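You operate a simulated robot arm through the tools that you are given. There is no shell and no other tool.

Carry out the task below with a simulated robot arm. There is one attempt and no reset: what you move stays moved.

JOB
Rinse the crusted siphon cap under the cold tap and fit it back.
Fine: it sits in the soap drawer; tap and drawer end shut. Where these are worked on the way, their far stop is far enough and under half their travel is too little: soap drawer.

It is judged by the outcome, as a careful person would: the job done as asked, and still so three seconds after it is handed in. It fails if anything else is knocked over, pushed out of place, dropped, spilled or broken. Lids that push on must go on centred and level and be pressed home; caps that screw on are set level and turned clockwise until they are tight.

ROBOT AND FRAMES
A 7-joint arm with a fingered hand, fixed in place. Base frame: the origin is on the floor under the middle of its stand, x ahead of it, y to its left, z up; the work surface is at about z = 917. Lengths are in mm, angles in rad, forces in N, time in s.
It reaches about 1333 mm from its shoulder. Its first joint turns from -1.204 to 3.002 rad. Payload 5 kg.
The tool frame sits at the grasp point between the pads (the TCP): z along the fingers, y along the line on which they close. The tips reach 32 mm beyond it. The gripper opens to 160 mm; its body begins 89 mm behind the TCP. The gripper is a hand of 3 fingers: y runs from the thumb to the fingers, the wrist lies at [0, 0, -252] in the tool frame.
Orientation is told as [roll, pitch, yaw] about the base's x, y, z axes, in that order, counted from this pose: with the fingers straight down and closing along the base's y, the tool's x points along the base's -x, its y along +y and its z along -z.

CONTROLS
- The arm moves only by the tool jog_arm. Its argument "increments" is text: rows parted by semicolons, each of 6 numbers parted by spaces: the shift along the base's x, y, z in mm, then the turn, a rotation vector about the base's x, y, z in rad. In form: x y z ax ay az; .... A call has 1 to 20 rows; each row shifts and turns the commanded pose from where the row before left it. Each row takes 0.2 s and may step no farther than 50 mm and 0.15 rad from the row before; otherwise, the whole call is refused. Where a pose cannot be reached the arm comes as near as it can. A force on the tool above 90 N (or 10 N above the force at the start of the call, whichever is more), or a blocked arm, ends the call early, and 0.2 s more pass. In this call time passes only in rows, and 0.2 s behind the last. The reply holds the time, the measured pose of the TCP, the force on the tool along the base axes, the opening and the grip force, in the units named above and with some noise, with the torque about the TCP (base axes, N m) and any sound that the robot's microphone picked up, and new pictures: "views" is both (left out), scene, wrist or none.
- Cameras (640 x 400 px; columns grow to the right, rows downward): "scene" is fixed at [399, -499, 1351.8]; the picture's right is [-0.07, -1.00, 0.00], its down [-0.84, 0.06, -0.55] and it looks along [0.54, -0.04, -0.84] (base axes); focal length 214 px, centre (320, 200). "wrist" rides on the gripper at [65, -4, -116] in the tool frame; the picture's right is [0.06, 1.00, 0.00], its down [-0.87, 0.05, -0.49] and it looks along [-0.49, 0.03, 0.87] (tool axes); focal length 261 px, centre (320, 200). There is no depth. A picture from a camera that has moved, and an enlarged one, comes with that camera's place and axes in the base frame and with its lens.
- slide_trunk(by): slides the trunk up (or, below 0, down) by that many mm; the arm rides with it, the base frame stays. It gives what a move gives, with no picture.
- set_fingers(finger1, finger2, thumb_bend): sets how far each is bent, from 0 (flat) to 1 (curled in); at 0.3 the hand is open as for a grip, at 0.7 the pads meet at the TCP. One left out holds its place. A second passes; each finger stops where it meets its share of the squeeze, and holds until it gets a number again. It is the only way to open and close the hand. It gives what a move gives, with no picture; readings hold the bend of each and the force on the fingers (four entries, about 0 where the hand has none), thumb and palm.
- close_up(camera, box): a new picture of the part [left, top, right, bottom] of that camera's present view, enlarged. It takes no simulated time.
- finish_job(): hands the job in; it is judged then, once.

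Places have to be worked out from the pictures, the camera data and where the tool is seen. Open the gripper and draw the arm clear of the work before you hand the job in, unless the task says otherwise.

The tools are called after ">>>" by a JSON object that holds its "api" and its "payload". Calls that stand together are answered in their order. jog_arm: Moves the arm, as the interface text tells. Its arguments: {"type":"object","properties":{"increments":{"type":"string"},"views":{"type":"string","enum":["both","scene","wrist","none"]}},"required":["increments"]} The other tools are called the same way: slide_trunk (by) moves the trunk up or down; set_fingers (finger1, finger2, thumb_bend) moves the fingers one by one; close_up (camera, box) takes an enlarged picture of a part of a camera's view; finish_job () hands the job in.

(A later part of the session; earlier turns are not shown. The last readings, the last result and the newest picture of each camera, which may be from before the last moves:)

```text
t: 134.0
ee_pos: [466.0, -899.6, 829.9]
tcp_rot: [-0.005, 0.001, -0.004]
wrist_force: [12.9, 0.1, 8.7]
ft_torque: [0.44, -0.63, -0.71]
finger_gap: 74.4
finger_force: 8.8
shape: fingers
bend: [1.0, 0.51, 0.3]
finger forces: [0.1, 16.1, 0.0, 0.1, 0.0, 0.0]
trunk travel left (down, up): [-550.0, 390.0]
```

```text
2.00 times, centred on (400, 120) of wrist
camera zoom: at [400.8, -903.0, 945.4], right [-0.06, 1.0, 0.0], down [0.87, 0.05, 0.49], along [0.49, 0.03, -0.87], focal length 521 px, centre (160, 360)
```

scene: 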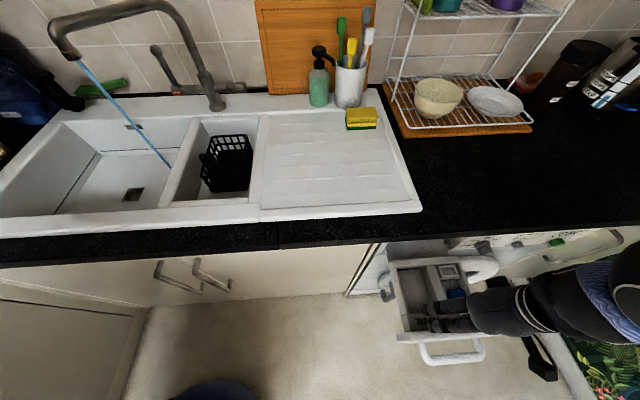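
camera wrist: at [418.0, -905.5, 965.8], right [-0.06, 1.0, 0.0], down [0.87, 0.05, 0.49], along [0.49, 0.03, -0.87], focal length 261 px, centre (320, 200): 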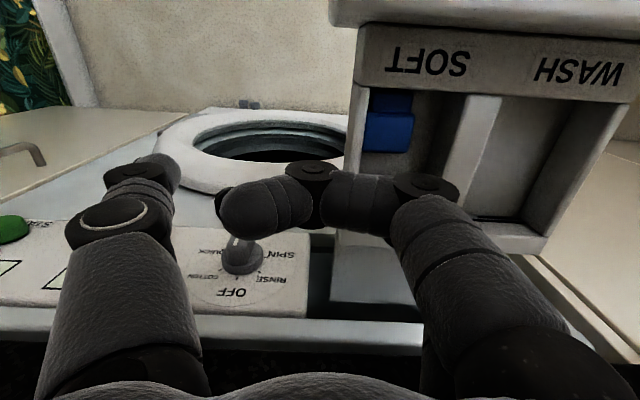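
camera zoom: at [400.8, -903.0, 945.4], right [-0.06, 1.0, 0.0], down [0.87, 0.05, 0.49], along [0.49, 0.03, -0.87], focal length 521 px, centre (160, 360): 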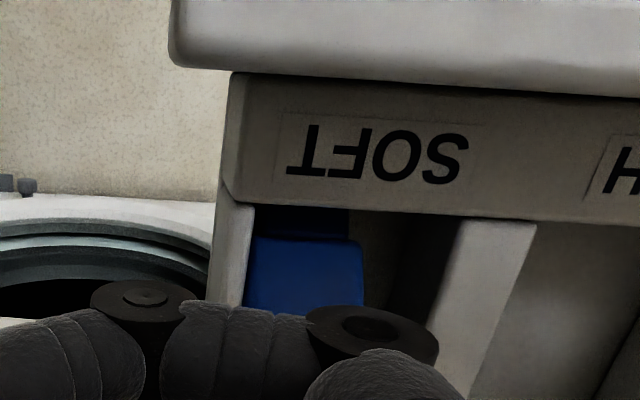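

The cap is now tilted about 40°, and pushing horizontally above its pivot should stand it up without relying on friction. I'll move the finger mainly toward -x now.

>>> {"api": "jog_arm", "payload": {"increments": "-2.5 0 1.2 0 0 0; -2.5 0 1.2 0 0 0; -2.5 0 1 0 0 0", "views": "none"}}

>>> {"api": "close_up", "payload": {"camera": "scene", "box": [410, 245, 510, 315]}}

>>> {"api": "close_up", "payload": {"camera": "wrist", "box": [300, 20, 500, 220]}}

```text
t: 134.8
ee_pos: [460.0, -897.8, 835.7]
tcp_rot: [-0.006, -0.002, -0.003]
wrist_force: [20.0, -1.0, 21.9]
ft_torque: [1.19, -0.98, -1.1]
finger_gap: 74.3
finger_force: 15.0
shape: fingers
bend: [1.0, 0.52, 0.3]
finger forces: [0.0, 30.0, 0.1, 0.1, 0.0, 0.0]
trunk travel left (down, up): [-550.0, 390.0]
```

```text
5.71 times, centred on (460, 280) of scene
camera zoom: at [399.0, -499.0, 1351.8], right [-0.07, -1.0, 0.0], down [-0.84, 0.06, -0.55], along [0.54, -0.04, -0.84], focal length 1226 px, centre (-480, -257)
```

zoom: 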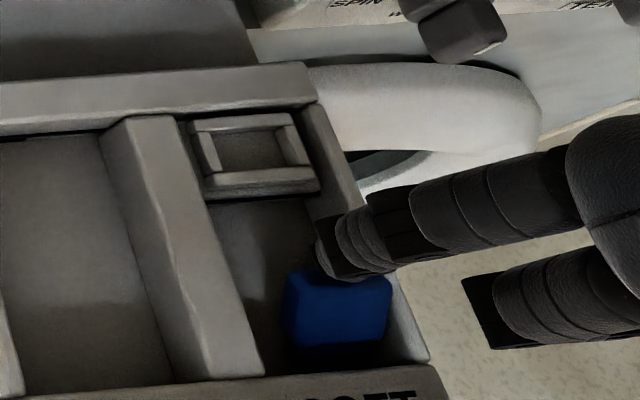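

```text
2.00 times, centred on (400, 120) of wrist
camera zoom: at [394.0, -902.4, 951.0], right [-0.06, 1.0, -0.01], down [0.87, 0.05, 0.49], along [0.49, 0.02, -0.87], focal length 521 px, centre (160, 360)
```

zoom: 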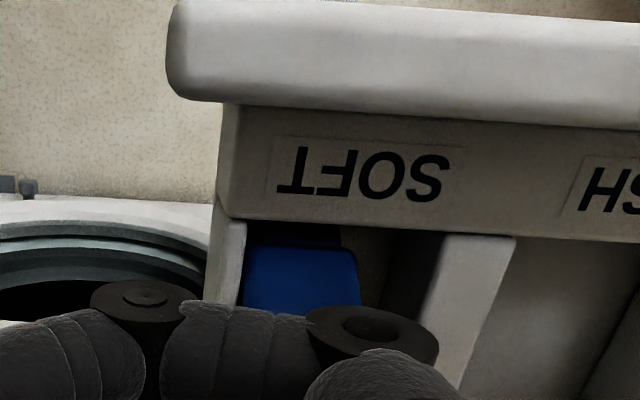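

The push is now along the cap's axis at 30 N, more than needed. I'll continue rotating it up along the arc while backing off the pressure.

>>> {"api": "jog_arm", "payload": {"increments": "-1.7 0 2.1 0 0 0; -1.9 0 2.1 0 0 0; -2.0 0 2.0 0 0 0; -2.0 0 1.9 0 0 0", "views": "none"}}

>>> {"api": "close_up", "payload": {"camera": "scene", "box": [410, 245, 510, 315]}}

```text
t: 135.8
ee_pos: [449.7, -897.7, 840.8]
tcp_rot: [-0.006, 0.003, -0.004]
wrist_force: [3.6, 0.0, 12.2]
ft_torque: [0.62, -0.24, -0.25]
finger_gap: 74.2
finger_force: 6.5
shape: fingers
bend: [1.0, 0.51, 0.3]
finger forces: [0.1, 12.5, 0.0, 0.0, 0.0, 0.0]
trunk travel left (down, up): [-550.0, 390.0]
```

```text
5.71 times, centred on (460, 280) of scene
camera zoom: at [399.0, -499.0, 1351.8], right [-0.07, -1.0, 0.0], down [-0.84, 0.06, -0.55], along [0.54, -0.04, -0.84], focal length 1226 px, centre (-480, -257)
```

zoom: 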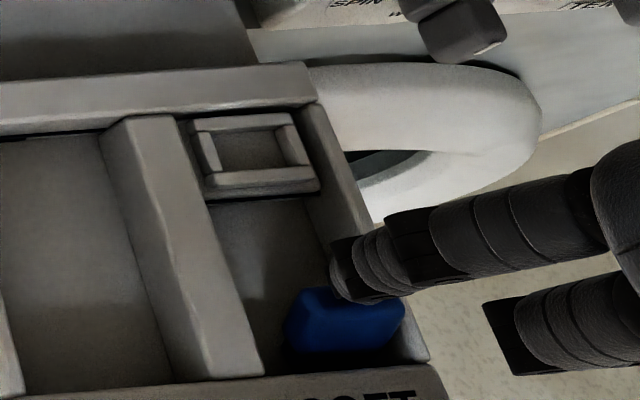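

The cap is standing up further, with 12 N mostly vertical. I'll continue the arc toward upright in small steps.

>>> {"api": "jog_arm", "payload": {"increments": "-2.1 0 1.4 0 0 0; -2.1 0 1.3 0 0 0; -2.1 0 1.2 0 0 0; -2.1 0 1.1 0 0 0", "views": "none"}}

>>> {"api": "close_up", "payload": {"camera": "scene", "box": [410, 245, 510, 315]}}

>>> {"api": "close_up", "payload": {"camera": "wrist", "box": [300, 20, 500, 220]}}

```text
t: 136.8
ee_pos: [442.5, -897.5, 847.2]
tcp_rot: [-0.004, 0.001, -0.001]
wrist_force: [0.7, -0.3, -0.1]
ft_torque: [0.0, 0.04, 0.0]
finger_gap: 74.3
finger_force: 0.1
shape: fingers
bend: [1.0, 0.5, 0.3]
finger forces: [0.0, 0.1, 0.0, 0.0, 0.0, 0.0]
trunk travel left (down, up): [-550.0, 390.0]
```

```text
5.71 times, centred on (460, 280) of scene
camera zoom: at [399.0, -499.0, 1351.8], right [-0.07, -1.0, 0.0], down [-0.84, 0.06, -0.55], along [0.54, -0.04, -0.84], focal length 1226 px, centre (-480, -257)
```

zoom: 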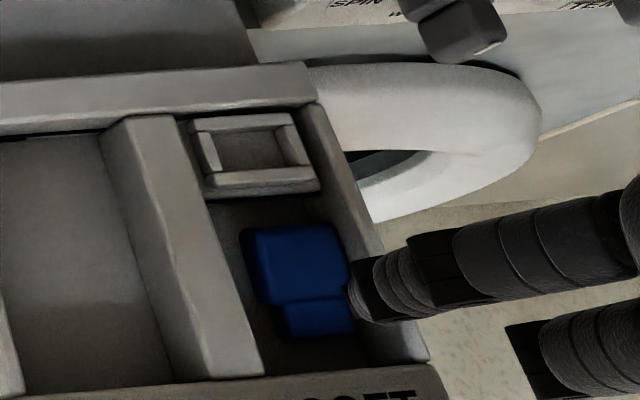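

```text
2.00 times, centred on (400, 120) of wrist
camera zoom: at [376.9, -903.1, 961.2], right [-0.06, 1.0, 0.0], down [0.87, 0.05, 0.49], along [0.49, 0.03, -0.87], focal length 521 px, centre (160, 360)
```

zoom: 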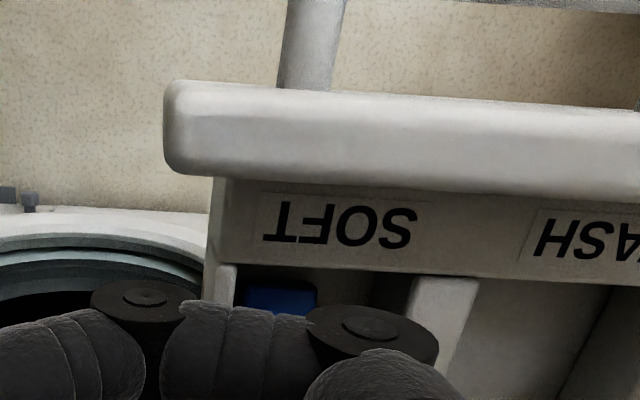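

The cap slipped and fell back flat near the top of the arc, but this shows it can be stood up. I'll raise the finger and look at where it lies now.

>>> {"api": "jog_arm", "payload": {"increments": "0 0 20 0 0 0; 0 20 25 0 0 0; 10 25 20 0 0 0; 10 25 0 0 0 0", "views": "wrist"}}

>>> {"api": "set_fingers", "payload": {"finger1": 0.4, "finger2": 0.4, "thumb_bend": 0.4}}

>>> {"api": "close_up", "payload": {"camera": "wrist", "box": [250, 80, 410, 200]}}

>>> {"api": "close_up", "payload": {"camera": "scene", "box": [415, 250, 485, 300]}}

```text
t: 137.8
ee_pos: [461.3, -829.0, 911.9]
tcp_rot: [-0.004, 0.002, -0.004]
wrist_force: [0.3, 0.7, -0.5]
ft_torque: [0.01, 0.01, 0.0]
finger_gap: 74.5
finger_force: 0.1
shape: fingers
bend: [1.0, 0.5, 0.3]
finger forces: [0.1, 0.1, 0.0, 0.1, 0.0, 0.0]
trunk travel left (down, up): [-550.0, 390.0]
camera wrist: at [396.2, -834.0, 1027.1], right [-0.06, 1.0, 0.0], down [0.87, 0.05, 0.49], along [0.49, 0.03, -0.87], focal length 261 px, centre (320, 200)
```

wrist: 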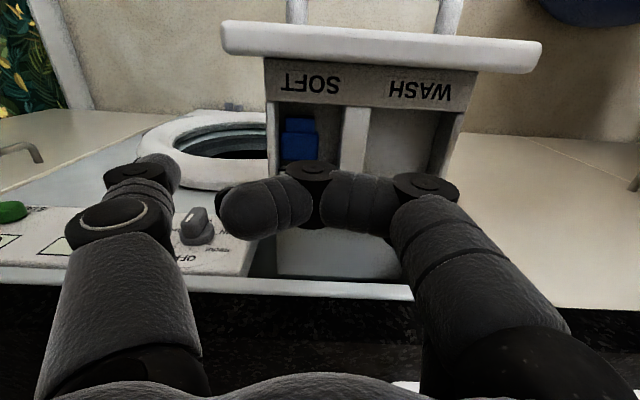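

```text
t: 138.8
ee_pos: [461.2, -829.3, 910.6]
tcp_rot: [-0.003, 0.002, -0.004]
wrist_force: [-0.2, 0.1, -0.5]
ft_torque: [0.0, -0.01, 0.01]
finger_gap: 128.3
finger_force: 0.1
shape: fingers
bend: [0.4, 0.4, 0.4]
finger forces: [0.0, 0.0, 0.0, 0.1, 0.0, 0.1]
trunk travel left (down, up): [-550.0, 390.0]
```

```text
3.33 times, centred on (330, 140) of wrist
camera zoom: at [396.5, -833.9, 1026.8], right [-0.06, 1.0, 0.0], down [0.87, 0.05, 0.49], along [0.49, 0.03, -0.87], focal length 869 px, centre (287, 400)
```

zoom: 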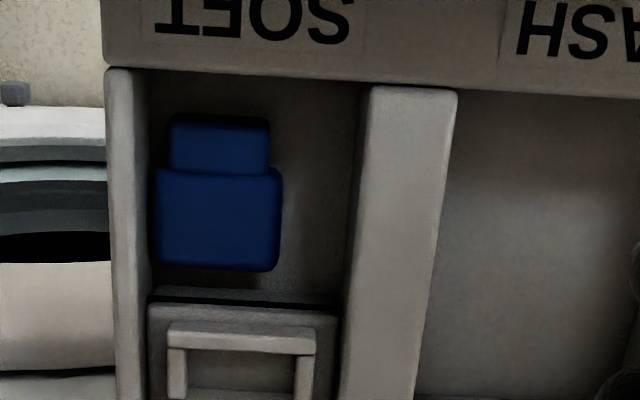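

```text
8.00 times, centred on (450, 275) of scene
camera zoom: at [399.0, -499.0, 1351.8], right [-0.07, -1.0, 0.0], down [-0.84, 0.06, -0.55], along [0.54, -0.04, -0.84], focal length 1716 px, centre (-720, -400)
```

zoom: 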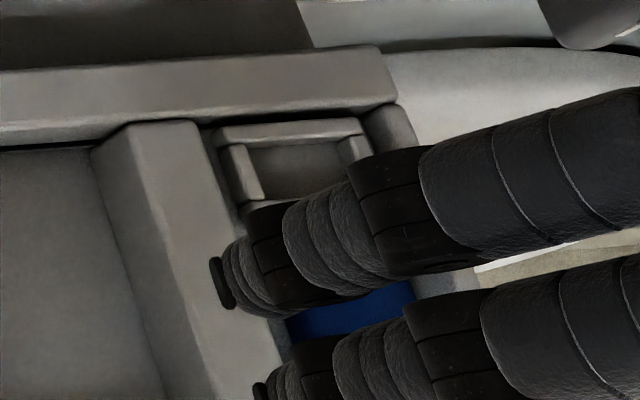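

The cap now lies clear of the front wall, at x 448–494. Before choosing a recovery I need to know whether my pads grip the cap better than the drawer plastic does. I'll press lightly on its top with finger2 and try to slide it.

>>> {"api": "set_fingers", "payload": {"finger1": 1.0, "finger2": 0.5, "thumb_bend": 0.3}}

>>> {"api": "jog_arm", "payload": {"increments": "0 -24 -20 0 0 0; 0 -24 -25 0 0 0; 0 -24 -25 0 0 0; 0 0 -20 0 0 0; 0 0 -10 0 0 0", "views": "none"}}

>>> {"api": "close_up", "payload": {"camera": "scene", "box": [410, 245, 510, 315]}}

```text
t: 139.8
ee_pos: [460.5, -830.1, 911.7]
tcp_rot: [-0.003, 0.002, -0.003]
wrist_force: [0.5, -0.6, 0.7]
ft_torque: [0.02, 0.0, -0.02]
finger_gap: 73.9
finger_force: 0.1
shape: fingers
bend: [1.0, 0.5, 0.3]
finger forces: [0.0, 0.0, 0.0, 0.1, 0.0, 0.1]
trunk travel left (down, up): [-550.0, 390.0]
```

```text
t: 141.0
ee_pos: [463.0, -902.1, 811.8]
tcp_rot: [-0.005, 0.001, -0.002]
wrist_force: [-0.1, -0.2, 0.3]
ft_torque: [0.02, -0.02, 0.0]
finger_gap: 74.4
finger_force: 0.0
shape: fingers
bend: [1.0, 0.5, 0.3]
finger forces: [0.0, 0.1, 0.0, 0.0, 0.0, 0.0]
trunk travel left (down, up): [-550.0, 390.0]
```

```text
5.71 times, centred on (460, 280) of scene
camera zoom: at [399.0, -499.0, 1351.8], right [-0.07, -1.0, 0.0], down [-0.84, 0.06, -0.55], along [0.54, -0.04, -0.84], focal length 1226 px, centre (-480, -257)
```

zoom: 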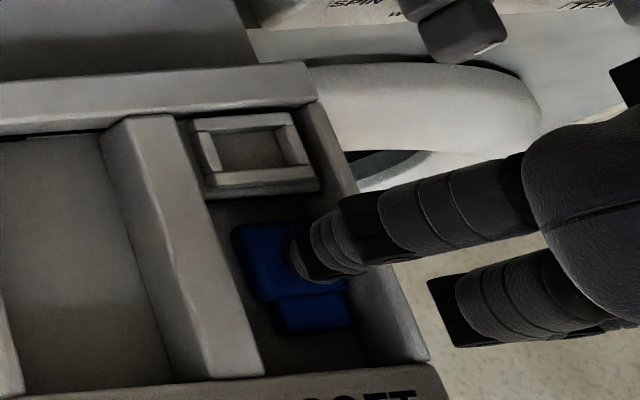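

The finger is just above the head. I'll press down to a few newtons and then drag toward -x.

>>> {"api": "jog_arm", "payload": {"increments": "0 0 -3 0 0 0; 0 0 -2 0 0 0; 0 0 -1 0 0 0", "views": "none"}}

```text
t: 141.8
ee_pos: [462.6, -899.3, 811.7]
tcp_rot: [-0.007, -0.003, -0.005]
wrist_force: [0.4, -2.0, 40.8]
ft_torque: [2.14, -0.61, -0.02]
finger_gap: 74.2
finger_force: 20.7
shape: fingers
bend: [1.0, 0.56, 0.3]
finger forces: [0.0, 41.0, 0.0, 0.1, 0.0, 0.1]
trunk travel left (down, up): [-550.0, 390.0]
```

That is 41 N, more than intended because contact came earlier. I'll back off to about 10 N and then drag.

>>> {"api": "jog_arm", "payload": {"increments": "0 0 4.3 0 0 0; 0 0 0 0 0 0", "views": "none"}}

>>> {"api": "jog_arm", "payload": {"increments": "-3 0 0 0 0 0; -3 0 0 0 0 0; -3 0 0 0 0 0", "views": "none"}}

>>> {"api": "close_up", "payload": {"camera": "scene", "box": [410, 245, 510, 315]}}

```text
t: 142.4
ee_pos: [462.9, -899.1, 811.0]
tcp_rot: [-0.007, 0.0, -0.003]
wrist_force: [2.6, -0.8, 28.2]
ft_torque: [1.47, -0.55, -0.15]
finger_gap: 74.4
finger_force: 14.5
shape: fingers
bend: [1.0, 0.55, 0.3]
finger forces: [0.0, 28.4, 0.0, 0.1, 0.0, 0.1]
trunk travel left (down, up): [-550.0, 390.0]
```

```text
t: 143.2
ee_pos: [453.6, -899.4, 813.2]
tcp_rot: [-0.005, 0.0, -0.004]
wrist_force: [4.8, -1.1, 26.0]
ft_torque: [1.43, -0.53, -0.18]
finger_gap: 74.3
finger_force: 13.6
shape: fingers
bend: [1.0, 0.53, 0.3]
finger forces: [0.0, 26.5, 0.1, 0.0, 0.0, 0.0]
trunk travel left (down, up): [-550.0, 390.0]
```

```text
5.71 times, centred on (460, 280) of scene
camera zoom: at [399.0, -499.0, 1351.8], right [-0.07, -1.0, 0.0], down [-0.84, 0.06, -0.55], along [0.54, -0.04, -0.84], focal length 1226 px, centre (-480, -257)
```

zoom: 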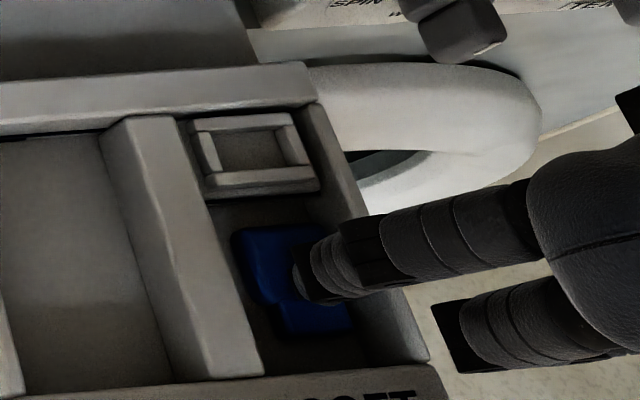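

The finger slid over the top with a friction of only about 0.18, so dragging from above won't work. The inner pads hold much better, as when gripping earlier. I'll tip the cap onto its long edge against the thin side wall (-y), pushing with finger2's pad from the +y gap and following the arc precisely.

>>> {"api": "jog_arm", "payload": {"increments": "0 0 15 0 0 0; 0 0 25 0 0 0; 3 0 25 0.07 0 0; 4 0 0 0.07 0 0", "views": "none"}}

>>> {"api": "set_fingers", "payload": {"finger1": 1.0, "finger2": 0.3, "thumb_bend": 0.3}}

>>> {"api": "jog_arm", "payload": {"increments": "0 -5 -12 0 0 0; 0 -6 -20 0 0 0", "views": "both"}}

>>> {"api": "close_up", "payload": {"camera": "scene", "box": [410, 245, 510, 315]}}

```text
t: 144.2
ee_pos: [462.0, -899.9, 874.3]
tcp_rot: [0.138, 0.002, -0.001]
wrist_force: [-0.1, -0.2, 0.1]
ft_torque: [0.05, 0.01, -0.01]
finger_gap: 74.2
finger_force: 0.1
shape: fingers
bend: [1.0, 0.5, 0.3]
finger forces: [0.0, 0.0, 0.0, 0.0, 0.1, 0.1]
trunk travel left (down, up): [-550.0, 390.0]
```

```text
t: 145.2
ee_pos: [463.0, -900.1, 875.3]
tcp_rot: [0.136, 0.003, -0.005]
wrist_force: [0.0, -0.7, -0.4]
ft_torque: [0.03, -0.02, -0.01]
finger_gap: 74.4
finger_force: 0.0
shape: fingers
bend: [1.0, 0.3, 0.3]
finger forces: [0.1, 0.0, 0.0, 0.0, 0.0, 0.1]
trunk travel left (down, up): [-550.0, 390.0]
```

```text
t: 145.8
ee_pos: [463.5, -911.9, 843.1]
tcp_rot: [0.135, 0.003, -0.003]
wrist_force: [0.3, -0.2, -1.3]
ft_torque: [-0.02, 0.0, -0.03]
finger_gap: 74.2
finger_force: 0.0
shape: fingers
bend: [1.0, 0.3, 0.3]
finger forces: [0.1, 0.0, 0.1, 0.1, 0.1, 0.0]
trunk travel left (down, up): [-550.0, 390.0]
camera wrist: at [397.3, -932.1, 957.0], right [-0.06, 0.99, 0.14], down [0.87, -0.02, 0.49], along [0.49, 0.15, -0.86], focal length 261 px, centre (320, 200)
```

scene: 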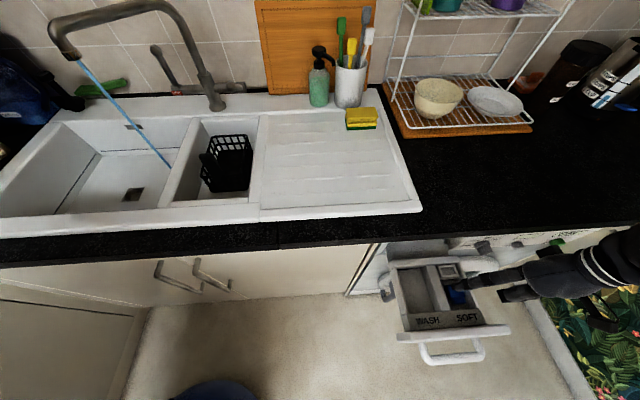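
wrist: 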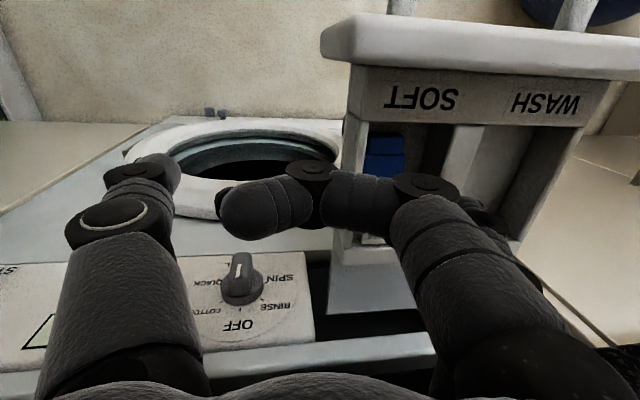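

```text
5.71 times, centred on (460, 280) of scene
camera zoom: at [399.0, -499.0, 1351.8], right [-0.07, -1.0, 0.0], down [-0.84, 0.06, -0.55], along [0.54, -0.04, -0.84], focal length 1226 px, centre (-480, -257)
```

zoom: 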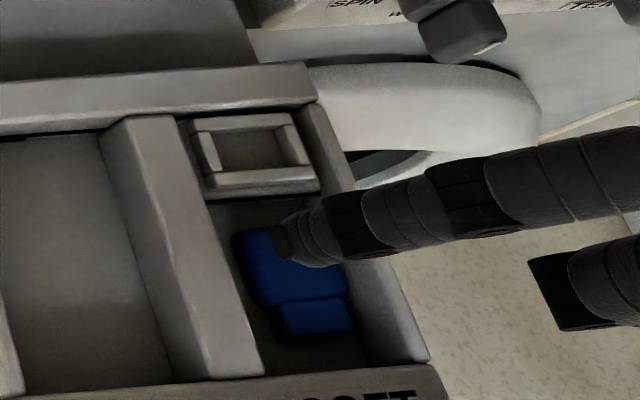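

finger2's tip projects where expected, about 10 mm to the +y side of the cap. I'll lower it into the +y gap.

>>> {"api": "jog_arm", "payload": {"increments": "-1 1.5 -20 0 0 0; 0 0 -20 0 0 0; 0 0 -12 0 0 0; 0 0 -8 0 0 0", "views": "none"}}

>>> {"api": "close_up", "payload": {"camera": "scene", "box": [410, 245, 510, 315]}}

>>> {"api": "close_up", "payload": {"camera": "wrist", "box": [300, 60, 540, 260]}}

```text
t: 146.8
ee_pos: [467.2, -919.2, 799.4]
tcp_rot: [0.12, -0.014, -0.01]
wrist_force: [1.9, -21.7, 37.1]
ft_torque: [3.91, -0.53, -0.48]
finger_gap: 74.2
finger_force: 22.6
shape: fingers
bend: [1.0, 0.27, 0.3]
finger forces: [0.1, 44.6, 0.0, 0.1, 0.0, 0.0]
trunk travel left (down, up): [-550.0, 390.0]
stopped in row 4: the force on the tool passed its limit at 103 N (the readings are from after the stop); the commanded pose is now the measured one
```

```text
5.71 times, centred on (460, 280) of scene
camera zoom: at [399.0, -499.0, 1351.8], right [-0.07, -1.0, 0.0], down [-0.84, 0.06, -0.55], along [0.54, -0.04, -0.84], focal length 1226 px, centre (-480, -257)
```

zoom: 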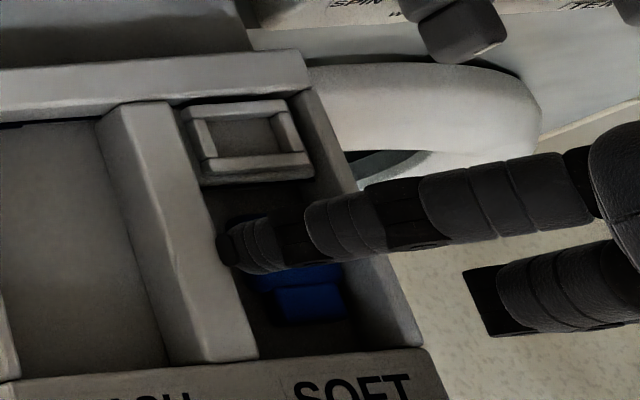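

```text
2.00 times, centred on (420, 160) of wrist
camera zoom: at [398.9, -936.7, 913.0], right [-0.05, 0.99, 0.12], down [0.86, -0.01, 0.51], along [0.5, 0.13, -0.85], focal length 521 px, centre (120, 280)
```

zoom: 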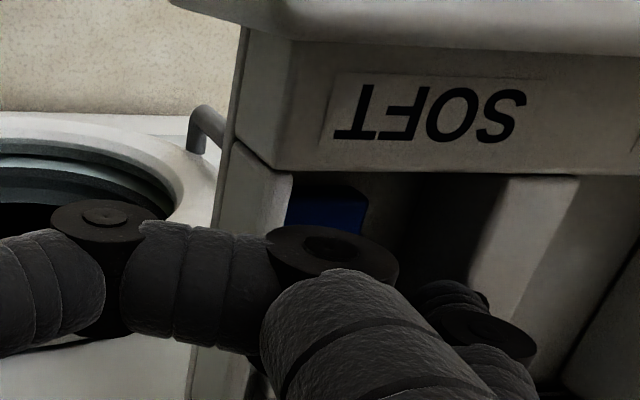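

The fingertip came down on the divider's edge because my lateral offset was about 4 mm short. I'll back straight up, restore the orientation and correct the position.

>>> {"api": "jog_arm", "payload": {"increments": "0 0 8 0 0 0; -1 0 15 0.009 0.007 0.005; -2 0 15 0.009 0.007 0.004; 0 0 5 0 0 0", "views": "none"}}

>>> {"api": "close_up", "payload": {"camera": "scene", "box": [410, 245, 510, 315]}}

>>> {"api": "close_up", "payload": {"camera": "scene", "box": [360, 230, 520, 340]}}

```text
t: 147.8
ee_pos: [460.6, -914.9, 839.3]
tcp_rot: [0.143, 0.004, 0.002]
wrist_force: [0.3, 0.6, -0.2]
ft_torque: [0.0, 0.01, -0.03]
finger_gap: 74.3
finger_force: 0.1
shape: fingers
bend: [1.0, 0.3, 0.3]
finger forces: [0.0, 0.0, 0.0, 0.0, 0.0, 0.1]
trunk travel left (down, up): [-550.0, 390.0]
```

```text
5.71 times, centred on (460, 280) of scene
camera zoom: at [399.0, -499.0, 1351.8], right [-0.07, -1.0, 0.0], down [-0.84, 0.06, -0.55], along [0.54, -0.04, -0.84], focal length 1226 px, centre (-480, -257)
```

zoom: 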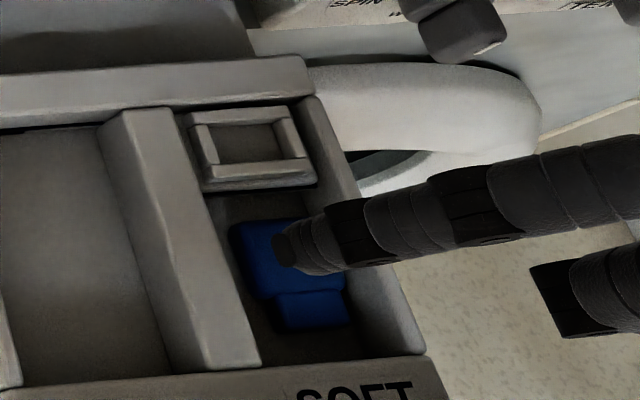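

```text
3.64 times, centred on (440, 285) of scene
camera zoom: at [399.0, -499.0, 1351.8], right [-0.07, -1.0, 0.0], down [-0.84, 0.06, -0.55], along [0.54, -0.04, -0.84], focal length 780 px, centre (-116, -109)
```

zoom: 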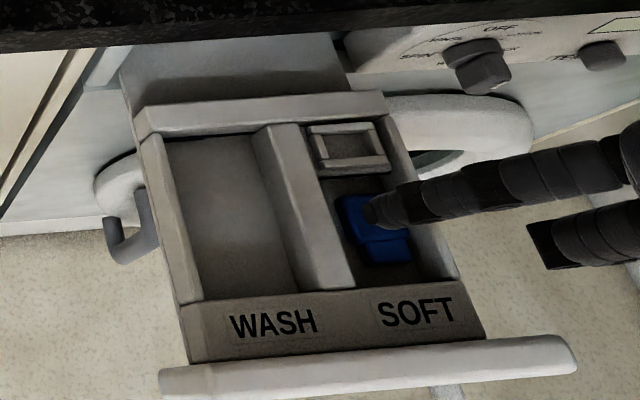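

The drawer shifted in by about 4 mm and the cap still lies flat. I'll recentre over the +y gap and descend more carefully.

>>> {"api": "jog_arm", "payload": {"increments": "5 -1 -15 0 0 0; 0 0 -15 0 0 0", "views": "none"}}

>>> {"api": "close_up", "payload": {"camera": "scene", "box": [420, 250, 490, 300]}}

```text
t: 148.4
ee_pos: [465.9, -917.1, 809.0]
tcp_rot: [0.144, 0.005, 0.002]
wrist_force: [-0.9, -0.6, -0.4]
ft_torque: [-0.01, -0.02, 0.02]
finger_gap: 74.0
finger_force: 0.2
shape: fingers
bend: [1.0, 0.3, 0.3]
finger forces: [0.0, 0.1, 0.1, 0.0, 0.0, 0.1]
trunk travel left (down, up): [-550.0, 390.0]
```

```text
8.00 times, centred on (455, 275) of scene
camera zoom: at [399.0, -499.0, 1351.8], right [-0.07, -1.0, 0.0], down [-0.84, 0.06, -0.55], along [0.54, -0.04, -0.84], focal length 1716 px, centre (-760, -400)
```

zoom: 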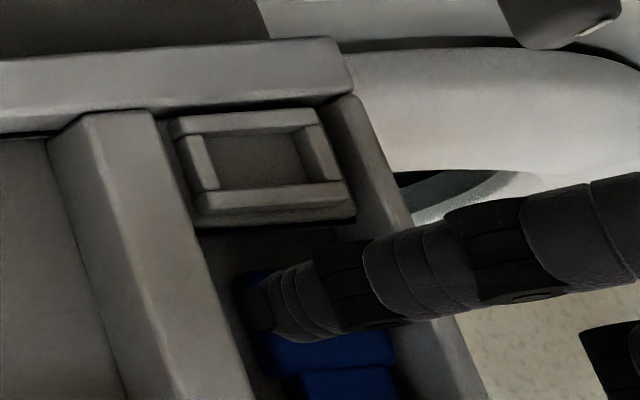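

Still no contact. I'll continue down in small steps.

>>> {"api": "jog_arm", "payload": {"increments": "0 0 -5 0 0 0; 0 0 -4 0 0 0", "views": "none"}}

>>> {"api": "jog_arm", "payload": {"increments": "0 0 -4 0 0 0; 0 0 -3 0 0 0", "views": "none"}}

>>> {"api": "close_up", "payload": {"camera": "scene", "box": [420, 250, 490, 300]}}

```text
t: 149.0
ee_pos: [466.2, -917.2, 800.2]
tcp_rot: [0.143, 0.004, 0.003]
wrist_force: [-0.2, -0.4, -0.3]
ft_torque: [0.01, -0.01, 0.01]
finger_gap: 74.4
finger_force: 0.1
shape: fingers
bend: [1.0, 0.3, 0.3]
finger forces: [0.0, 0.1, 0.0, 0.1, 0.0, 0.0]
trunk travel left (down, up): [-550.0, 390.0]
```

```text
t: 149.6
ee_pos: [467.6, -918.3, 792.8]
tcp_rot: [0.143, 0.006, 0.002]
wrist_force: [0.4, 0.4, 0.6]
ft_torque: [0.03, -0.01, 0.01]
finger_gap: 74.7
finger_force: 0.0
shape: fingers
bend: [1.0, 0.3, 0.3]
finger forces: [0.0, 0.0, 0.1, 0.1, 0.0, 0.0]
trunk travel left (down, up): [-550.0, 390.0]
```

```text
8.00 times, centred on (455, 275) of scene
camera zoom: at [399.0, -499.0, 1351.8], right [-0.07, -1.0, 0.0], down [-0.84, 0.06, -0.55], along [0.54, -0.04, -0.84], focal length 1716 px, centre (-760, -400)
```

zoom: 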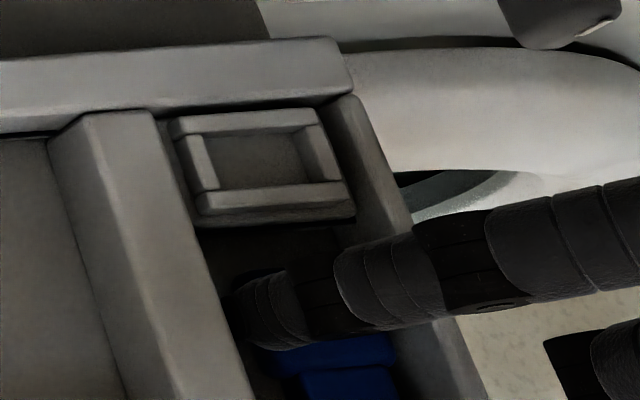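

finger2 is in the gap without contact. I'll go a little lower and then press toward -y until the pad bears on the cap.

>>> {"api": "jog_arm", "payload": {"increments": "0 0 -3 0 0 0; 0 -2 0 0 0 0; 0 -1.5 0 0 0 0", "views": "none"}}

>>> {"api": "jog_arm", "payload": {"increments": "0 -1.5 0 0 0 0; 0 -1 0 0 0 0", "views": "none"}}

```text
t: 150.4
ee_pos: [467.6, -920.8, 788.9]
tcp_rot: [0.141, 0.005, 0.002]
wrist_force: [-0.5, 0.9, 0.1]
ft_torque: [-0.01, 0.02, 0.0]
finger_gap: 74.3
finger_force: 0.6
shape: fingers
bend: [1.0, 0.3, 0.3]
finger forces: [0.0, 0.3, 0.0, 0.1, 0.1, 0.0]
trunk travel left (down, up): [-550.0, 390.0]
```

```text
t: 151.0
ee_pos: [467.2, -924.4, 788.2]
tcp_rot: [0.142, 0.005, 0.002]
wrist_force: [0.2, -0.6, 0.4]
ft_torque: [0.04, 0.01, -0.01]
finger_gap: 74.6
finger_force: 0.1
shape: fingers
bend: [1.0, 0.3, 0.3]
finger forces: [0.0, 0.5, 0.1, 0.1, 0.0, 0.0]
trunk travel left (down, up): [-550.0, 390.0]
```

Light contact of about 0.5 N: the cap is sliding the last millimetres to the wall. I'll continue pressing.

>>> {"api": "jog_arm", "payload": {"increments": "0 -1 0 0 0 0; 0 -1 0 0 0 0", "views": "none"}}

>>> {"api": "jog_arm", "payload": {"increments": "0 -0.8 0 0 0 0; 0 -0.4 0 0 0 0", "views": "none"}}

>>> {"api": "close_up", "payload": {"camera": "scene", "box": [420, 250, 490, 300]}}

```text
t: 151.6
ee_pos: [466.3, -925.6, 789.3]
tcp_rot: [0.142, 0.005, 0.002]
wrist_force: [-0.5, 0.0, 0.3]
ft_torque: [-0.01, -0.01, 0.06]
finger_gap: 74.4
finger_force: 0.6
shape: fingers
bend: [1.0, 0.3, 0.3]
finger forces: [0.1, 0.1, 0.0, 0.0, 0.0, 0.1]
trunk travel left (down, up): [-550.0, 390.0]
```

```text
t: 152.2
ee_pos: [465.0, -926.7, 789.9]
tcp_rot: [0.144, 0.006, 0.001]
wrist_force: [0.7, -0.4, 0.7]
ft_torque: [-0.01, -0.02, 0.02]
finger_gap: 74.3
finger_force: 0.1
shape: fingers
bend: [1.0, 0.3, 0.3]
finger forces: [0.0, 0.1, 0.0, 0.0, 0.0, 0.0]
trunk travel left (down, up): [-550.0, 390.0]
```

```text
8.00 times, centred on (455, 275) of scene
camera zoom: at [399.0, -499.0, 1351.8], right [-0.07, -1.0, 0.0], down [-0.84, 0.06, -0.55], along [0.54, -0.04, -0.84], focal length 1716 px, centre (-760, -400)
```

zoom: 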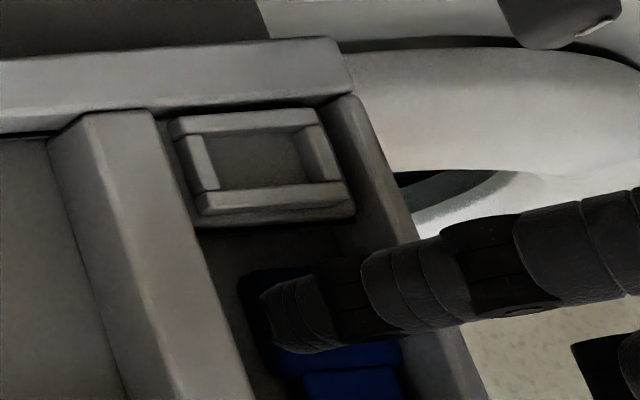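

finger2 is actually just above the cap's top, because the tip reaches less deep at this bend. I'll go back over the gap and descend about 16 mm further.

>>> {"api": "jog_arm", "payload": {"increments": "0 0 10 0 0 0; 1 7 5 0 0 0; 1 5.5 0 0 0 0; 0 0 -8 0 0 0; 0 0 -8 0 0 0; 0 0 -4 0 0 0", "views": "none"}}

>>> {"api": "jog_arm", "payload": {"increments": "0 0 -4 0 0 0; 0 0 -3 0 0 0", "views": "none"}}

>>> {"api": "close_up", "payload": {"camera": "scene", "box": [420, 250, 490, 300]}}

```text
t: 153.6
ee_pos: [468.0, -915.0, 785.2]
tcp_rot: [0.143, 0.004, 0.001]
wrist_force: [-0.6, 0.6, 0.3]
ft_torque: [0.01, -0.02, 0.02]
finger_gap: 74.1
finger_force: 0.1
shape: fingers
bend: [1.0, 0.3, 0.3]
finger forces: [0.0, 0.0, 0.0, 0.0, 0.0, 0.0]
trunk travel left (down, up): [-550.0, 390.0]
```

```text
t: 154.2
ee_pos: [468.2, -913.1, 778.0]
tcp_rot: [0.143, 0.005, 0.003]
wrist_force: [-0.5, -0.1, 1.4]
ft_torque: [0.03, 0.0, -0.03]
finger_gap: 74.5
finger_force: 0.4
shape: fingers
bend: [1.0, 0.3, 0.3]
finger forces: [0.1, 0.5, 0.0, 0.1, 0.0, 0.1]
trunk travel left (down, up): [-550.0, 390.0]
```

```text
8.00 times, centred on (455, 275) of scene
camera zoom: at [399.0, -499.0, 1351.8], right [-0.07, -1.0, 0.0], down [-0.84, 0.06, -0.55], along [0.54, -0.04, -0.84], focal length 1716 px, centre (-760, -400)
```

zoom: 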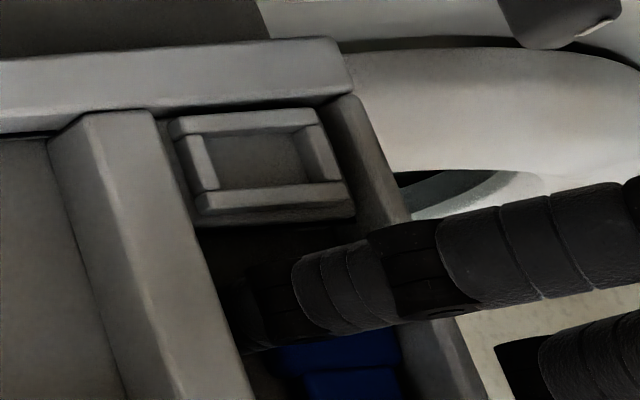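

finger2 is now down in the gap and just touching. I'll press toward -y.

>>> {"api": "jog_arm", "payload": {"increments": "0 -2 1 0 0 0; 0 -2 0 0 0 0", "views": "none"}}

>>> {"api": "jog_arm", "payload": {"increments": "0 -1.5 0 0 0 0; 0 -1.5 0 0 0 0", "views": "none"}}

>>> {"api": "close_up", "payload": {"camera": "scene", "box": [420, 250, 490, 300]}}

```text
t: 154.8
ee_pos: [466.9, -919.3, 780.3]
tcp_rot: [0.142, 0.006, 0.001]
wrist_force: [0.6, 3.4, -0.1]
ft_torque: [0.03, 0.01, 0.04]
finger_gap: 74.3
finger_force: 1.6
shape: fingers
bend: [1.0, 0.27, 0.3]
finger forces: [0.0, 2.6, 0.0, 0.1, 0.0, 0.0]
trunk travel left (down, up): [-550.0, 390.0]
```

```text
t: 155.4
ee_pos: [468.3, -920.2, 779.0]
tcp_rot: [0.144, 0.004, 0.002]
wrist_force: [-0.4, 3.8, 0.9]
ft_torque: [0.06, -0.03, 0.14]
finger_gap: 74.5
finger_force: 2.1
shape: fingers
bend: [1.0, 0.26, 0.3]
finger forces: [0.0, 4.1, 0.0, 0.0, 0.0, 0.0]
trunk travel left (down, up): [-550.0, 390.0]
```

```text
8.00 times, centred on (455, 275) of scene
camera zoom: at [399.0, -499.0, 1351.8], right [-0.07, -1.0, 0.0], down [-0.84, 0.06, -0.55], along [0.54, -0.04, -0.84], focal length 1716 px, centre (-760, -400)
```

zoom: 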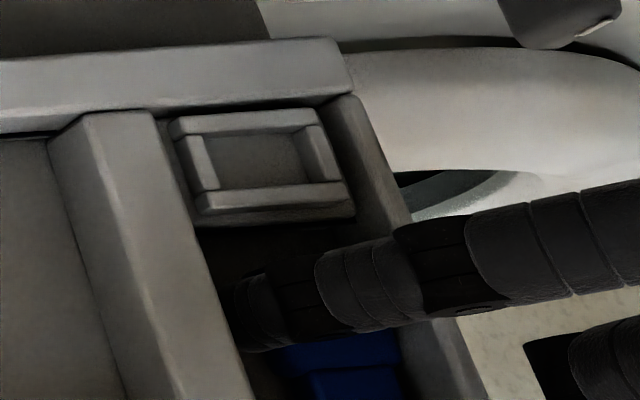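

The pad bears on the cap's side with about 4 N, and the finger itself yields a little. I'll tighten finger2 for a firmer push against the wall.

>>> {"api": "set_fingers", "payload": {"finger2": 0.36}}

>>> {"api": "jog_arm", "payload": {"increments": "0 0 2 0 0 0; 0 0 2 0 0 0", "views": "none"}}

>>> {"api": "close_up", "payload": {"camera": "scene", "box": [420, 250, 490, 300]}}

```text
t: 156.4
ee_pos: [467.7, -920.4, 779.7]
tcp_rot: [0.143, 0.006, 0.003]
wrist_force: [0.3, 10.7, 0.4]
ft_torque: [0.11, 0.0, 0.23]
finger_gap: 74.4
finger_force: 5.4
shape: fingers
bend: [1.0, 0.27, 0.3]
finger forces: [0.0, 9.8, 0.0, 0.0, 0.0, 0.0]
trunk travel left (down, up): [-550.0, 390.0]
```

```text
t: 157.0
ee_pos: [469.8, -920.7, 782.8]
tcp_rot: [0.142, 0.005, 0.001]
wrist_force: [-0.4, 9.1, 1.1]
ft_torque: [0.18, -0.01, 0.16]
finger_gap: 74.4
finger_force: 4.5
shape: fingers
bend: [1.0, 0.27, 0.3]
finger forces: [0.1, 8.8, 0.0, 0.0, 0.1, 0.1]
trunk travel left (down, up): [-550.0, 390.0]
```

```text
8.00 times, centred on (455, 275) of scene
camera zoom: at [399.0, -499.0, 1351.8], right [-0.07, -1.0, 0.0], down [-0.84, 0.06, -0.55], along [0.54, -0.04, -0.84], focal length 1716 px, centre (-760, -400)
```

zoom: 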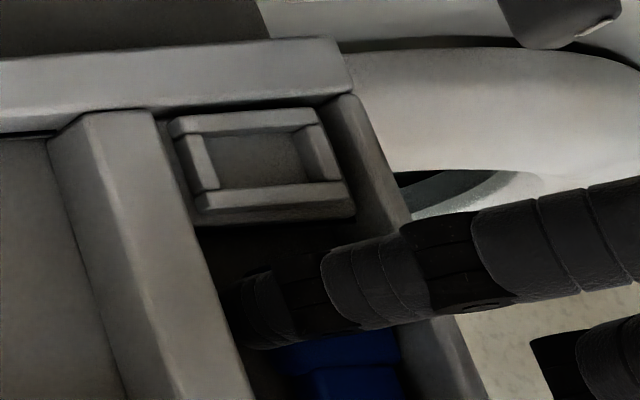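

finger2 now presses with a steady 9–10 N. I'll lift in small steps; the near edge of the cap should rise with the pad.

>>> {"api": "jog_arm", "payload": {"increments": "0 0 2 0 0 0; 0 0 2 0 0 0; 0 0 2 0 0 0; 0 0 2 0 0 0", "views": "none"}}

>>> {"api": "close_up", "payload": {"camera": "scene", "box": [420, 250, 490, 300]}}

>>> {"api": "close_up", "payload": {"camera": "wrist", "box": [300, 60, 540, 260]}}

```text
t: 158.0
ee_pos: [468.3, -919.7, 792.7]
tcp_rot: [0.144, 0.005, 0.002]
wrist_force: [0.1, 6.2, 1.4]
ft_torque: [0.19, -0.02, 0.05]
finger_gap: 74.2
finger_force: 3.3
shape: fingers
bend: [1.0, 0.28, 0.3]
finger forces: [0.1, 6.6, 0.0, 0.0, 0.0, 0.0]
trunk travel left (down, up): [-550.0, 390.0]
```

```text
8.00 times, centred on (455, 275) of scene
camera zoom: at [399.0, -499.0, 1351.8], right [-0.07, -1.0, 0.0], down [-0.84, 0.06, -0.55], along [0.54, -0.04, -0.84], focal length 1716 px, centre (-760, -400)
```

zoom: 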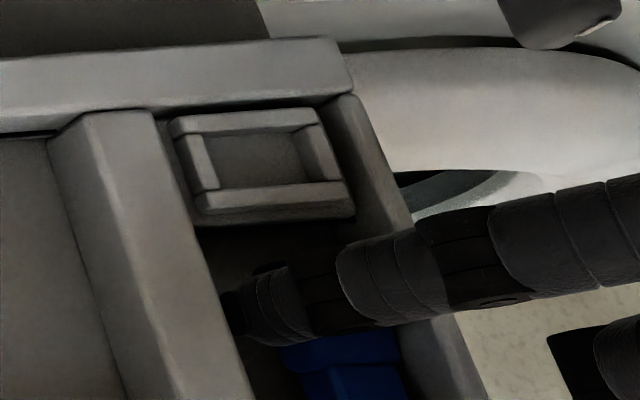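

```text
2.00 times, centred on (420, 160) of wrist
camera zoom: at [403.2, -941.6, 905.3], right [-0.06, 0.99, 0.14], down [0.87, -0.01, 0.49], along [0.49, 0.15, -0.86], focal length 521 px, centre (120, 280)
```

zoom: 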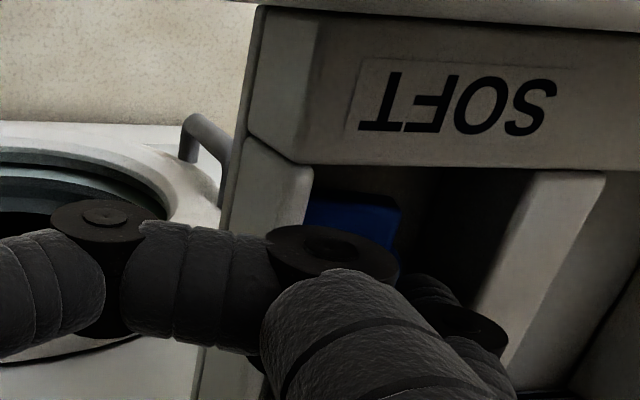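

Contact persists even though the tip has risen past the cap's original top, so the near side is lifting. I'll continue up with a slight -y shift to follow the arc.

>>> {"api": "jog_arm", "payload": {"increments": "0 -0.8 2 0 0 0; 0 -0.9 2 0 0 0; 0 -0.9 2 0 0 0", "views": "none"}}

>>> {"api": "close_up", "payload": {"camera": "scene", "box": [420, 250, 490, 300]}}

>>> {"api": "close_up", "payload": {"camera": "wrist", "box": [380, 120, 500, 220]}}

```text
t: 158.8
ee_pos: [467.8, -923.7, 797.5]
tcp_rot: [0.144, 0.005, 0.001]
wrist_force: [0.4, 6.8, 3.5]
ft_torque: [0.35, -0.03, 0.08]
finger_gap: 74.3
finger_force: 3.9
shape: fingers
bend: [1.0, 0.28, 0.3]
finger forces: [0.0, 7.2, 0.0, 0.0, 0.0, 0.1]
trunk travel left (down, up): [-550.0, 390.0]
```

```text
8.00 times, centred on (455, 275) of scene
camera zoom: at [399.0, -499.0, 1351.8], right [-0.07, -1.0, 0.0], down [-0.84, 0.06, -0.55], along [0.54, -0.04, -0.84], focal length 1716 px, centre (-760, -400)
```

zoom: 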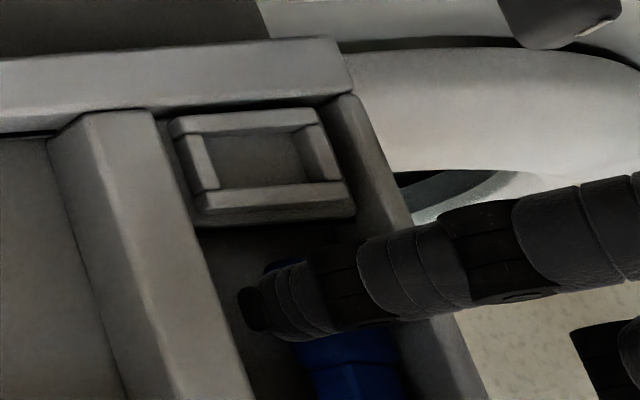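

```text
4.00 times, centred on (440, 170) of wrist
camera zoom: at [403.4, -944.7, 911.1], right [-0.06, 0.99, 0.14], down [0.87, -0.02, 0.49], along [0.49, 0.15, -0.86], focal length 1043 px, centre (-160, 320)
```

zoom: 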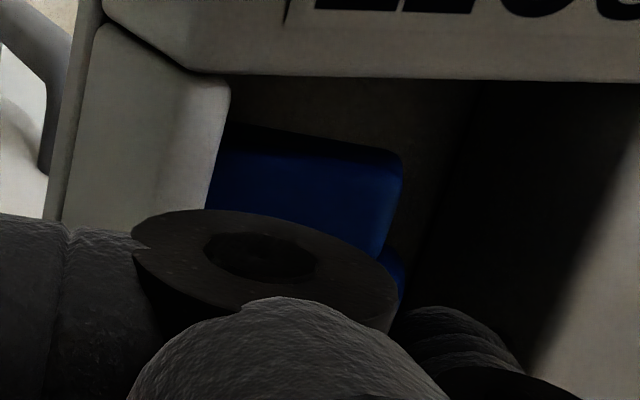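

The tilt is clearly visible, and the force direction indicates about 27°. I'll continue along the arc.

>>> {"api": "jog_arm", "payload": {"increments": "0 -1.1 1.9 0 0 0; 0 -1.2 1.9 0 0 0; 0 -1.3 1.8 0 0 0; 0 -1.3 1.7 0 0 0", "views": "none"}}

>>> {"api": "close_up", "payload": {"camera": "scene", "box": [420, 250, 490, 300]}}

>>> {"api": "close_up", "payload": {"camera": "wrist", "box": [380, 120, 500, 220]}}

```text
t: 159.8
ee_pos: [467.2, -928.7, 803.7]
tcp_rot: [0.144, 0.005, 0.002]
wrist_force: [0.6, 4.9, 4.3]
ft_torque: [0.43, -0.09, 0.04]
finger_gap: 74.2
finger_force: 3.5
shape: fingers
bend: [1.0, 0.29, 0.3]
finger forces: [0.1, 6.6, 0.1, 0.0, 0.1, 0.0]
trunk travel left (down, up): [-550.0, 390.0]
```

```text
8.00 times, centred on (455, 275) of scene
camera zoom: at [399.0, -499.0, 1351.8], right [-0.07, -1.0, 0.0], down [-0.84, 0.06, -0.55], along [0.54, -0.04, -0.84], focal length 1716 px, centre (-760, -400)
```

zoom: 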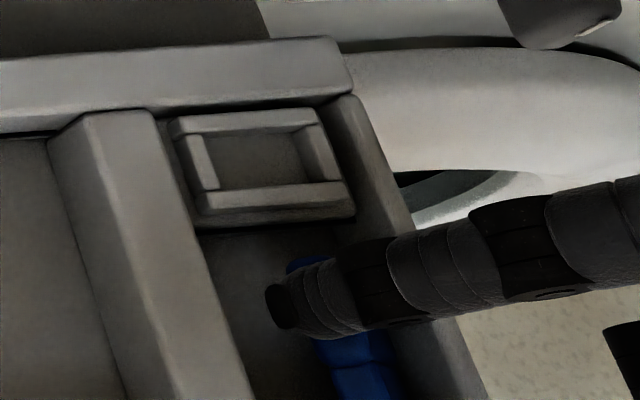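

```text
4.00 times, centred on (440, 170) of wrist
camera zoom: at [402.5, -949.5, 917.6], right [-0.06, 0.99, 0.14], down [0.87, -0.01, 0.49], along [0.49, 0.15, -0.86], focal length 1043 px, centre (-160, 320)
```

zoom: 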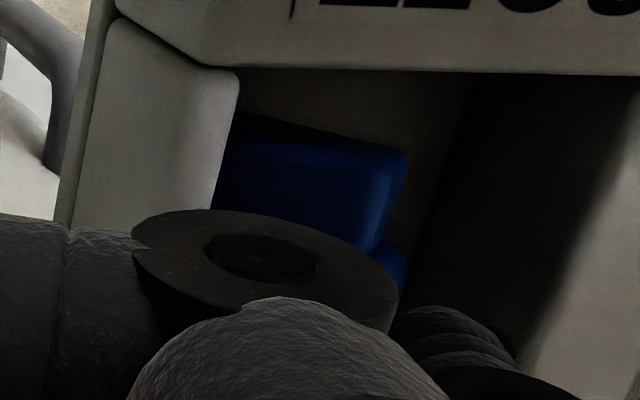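

Tilt is about 41° and the push is steady. I'll continue following the arc.

>>> {"api": "jog_arm", "payload": {"increments": "0 -1.6 1.6 0 0 0; 0 -1.7 1.5 0 0 0; 0 -1.8 1.4 0 0 0", "views": "none"}}

>>> {"api": "jog_arm", "payload": {"increments": "0 -1.9 1.2 0 0 0; 0 -2.0 1.1 0 0 0", "views": "none"}}

>>> {"api": "close_up", "payload": {"camera": "scene", "box": [420, 250, 490, 300]}}

>>> {"api": "close_up", "payload": {"camera": "wrist", "box": [380, 120, 500, 220]}}

```text
t: 160.6
ee_pos: [467.8, -933.1, 809.9]
tcp_rot: [0.144, 0.004, 0.0]
wrist_force: [-0.8, 2.9, 4.5]
ft_torque: [0.5, -0.06, 0.06]
finger_gap: 74.4
finger_force: 2.5
shape: fingers
bend: [1.0, 0.3, 0.3]
finger forces: [0.0, 5.8, 0.0, 0.0, 0.0, 0.1]
trunk travel left (down, up): [-550.0, 390.0]
```

```text
t: 161.2
ee_pos: [468.5, -936.3, 812.2]
tcp_rot: [0.144, 0.005, 0.002]
wrist_force: [-0.3, 2.0, 4.8]
ft_torque: [0.43, -0.07, 0.05]
finger_gap: 74.2
finger_force: 2.8
shape: fingers
bend: [1.0, 0.31, 0.3]
finger forces: [0.1, 5.3, 0.0, 0.1, 0.1, 0.1]
trunk travel left (down, up): [-550.0, 390.0]
```

```text
8.00 times, centred on (455, 275) of scene
camera zoom: at [399.0, -499.0, 1351.8], right [-0.07, -1.0, 0.0], down [-0.84, 0.06, -0.55], along [0.54, -0.04, -0.84], focal length 1716 px, centre (-760, -400)
```

zoom: 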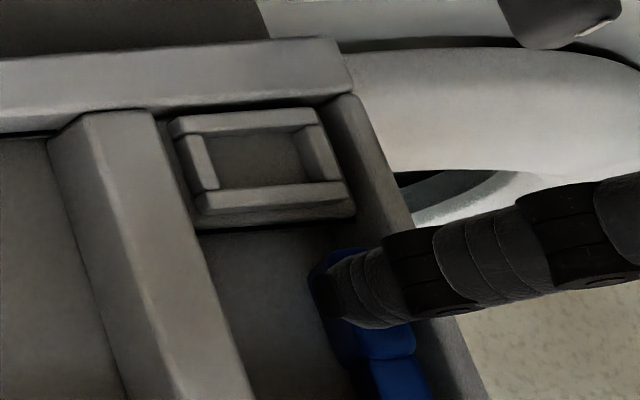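

```text
4.00 times, centred on (440, 170) of wrist
camera zoom: at [403.5, -958.0, 925.8], right [-0.06, 0.99, 0.14], down [0.87, -0.01, 0.49], along [0.49, 0.15, -0.86], focal length 1043 px, centre (-160, 320)
```

zoom: 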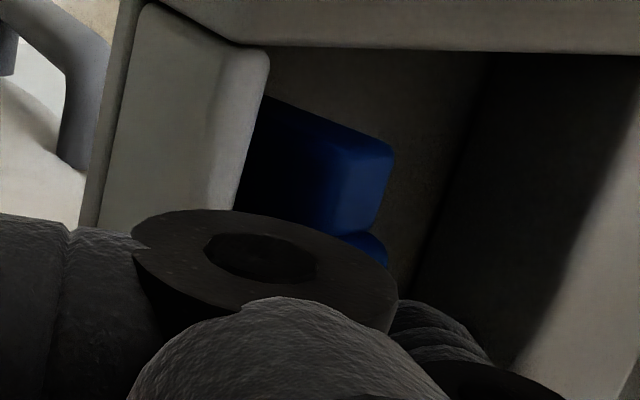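

It's working: about 67° now, and the cap is nearly on edge. I'll keep following the arc with mostly -y motion.

>>> {"api": "jog_arm", "payload": {"increments": "0 -1.9 0.7 0 0 0; 0 -1.9 0.6 0 0 0; 0 -2 0.4 0 0 0", "views": "none"}}

>>> {"api": "close_up", "payload": {"camera": "scene", "box": [420, 250, 490, 300]}}

>>> {"api": "close_up", "payload": {"camera": "wrist", "box": [380, 120, 500, 220]}}

```text
t: 162.0
ee_pos: [468.4, -942.1, 815.0]
tcp_rot: [0.144, 0.006, 0.003]
wrist_force: [-0.2, 2.0, 5.8]
ft_torque: [0.58, -0.09, -0.02]
finger_gap: 74.5
finger_force: 3.5
shape: fingers
bend: [1.0, 0.32, 0.3]
finger forces: [0.0, 6.3, 0.0, 0.1, 0.1, 0.1]
trunk travel left (down, up): [-550.0, 390.0]
```

```text
8.00 times, centred on (455, 275) of scene
camera zoom: at [399.0, -499.0, 1351.8], right [-0.07, -1.0, 0.0], down [-0.84, 0.06, -0.55], along [0.54, -0.04, -0.84], focal length 1716 px, centre (-760, -400)
```

zoom: 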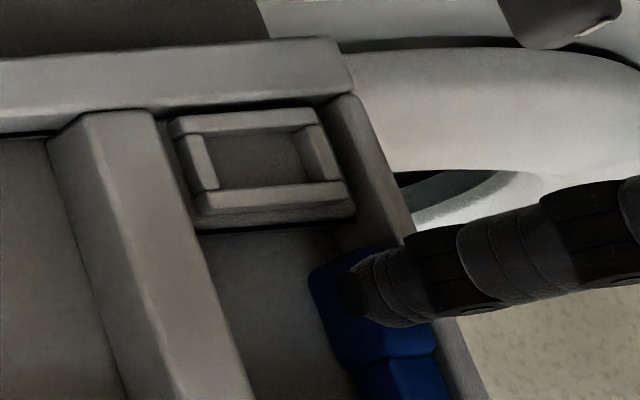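

```text
4.00 times, centred on (440, 170) of wrist
camera zoom: at [403.2, -963.7, 927.2], right [-0.06, 0.99, 0.14], down [0.87, -0.01, 0.49], along [0.49, 0.15, -0.86], focal length 1043 px, centre (-160, 320)
```

zoom: 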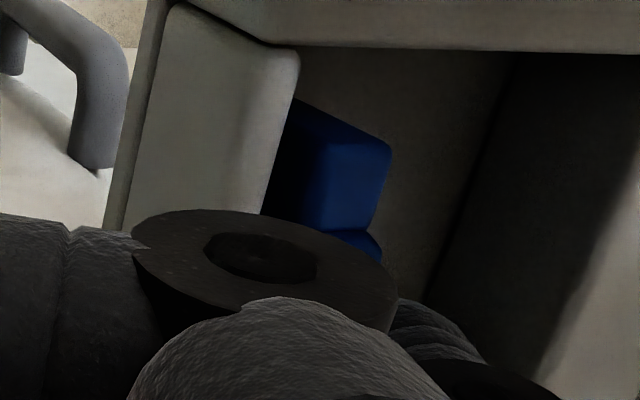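

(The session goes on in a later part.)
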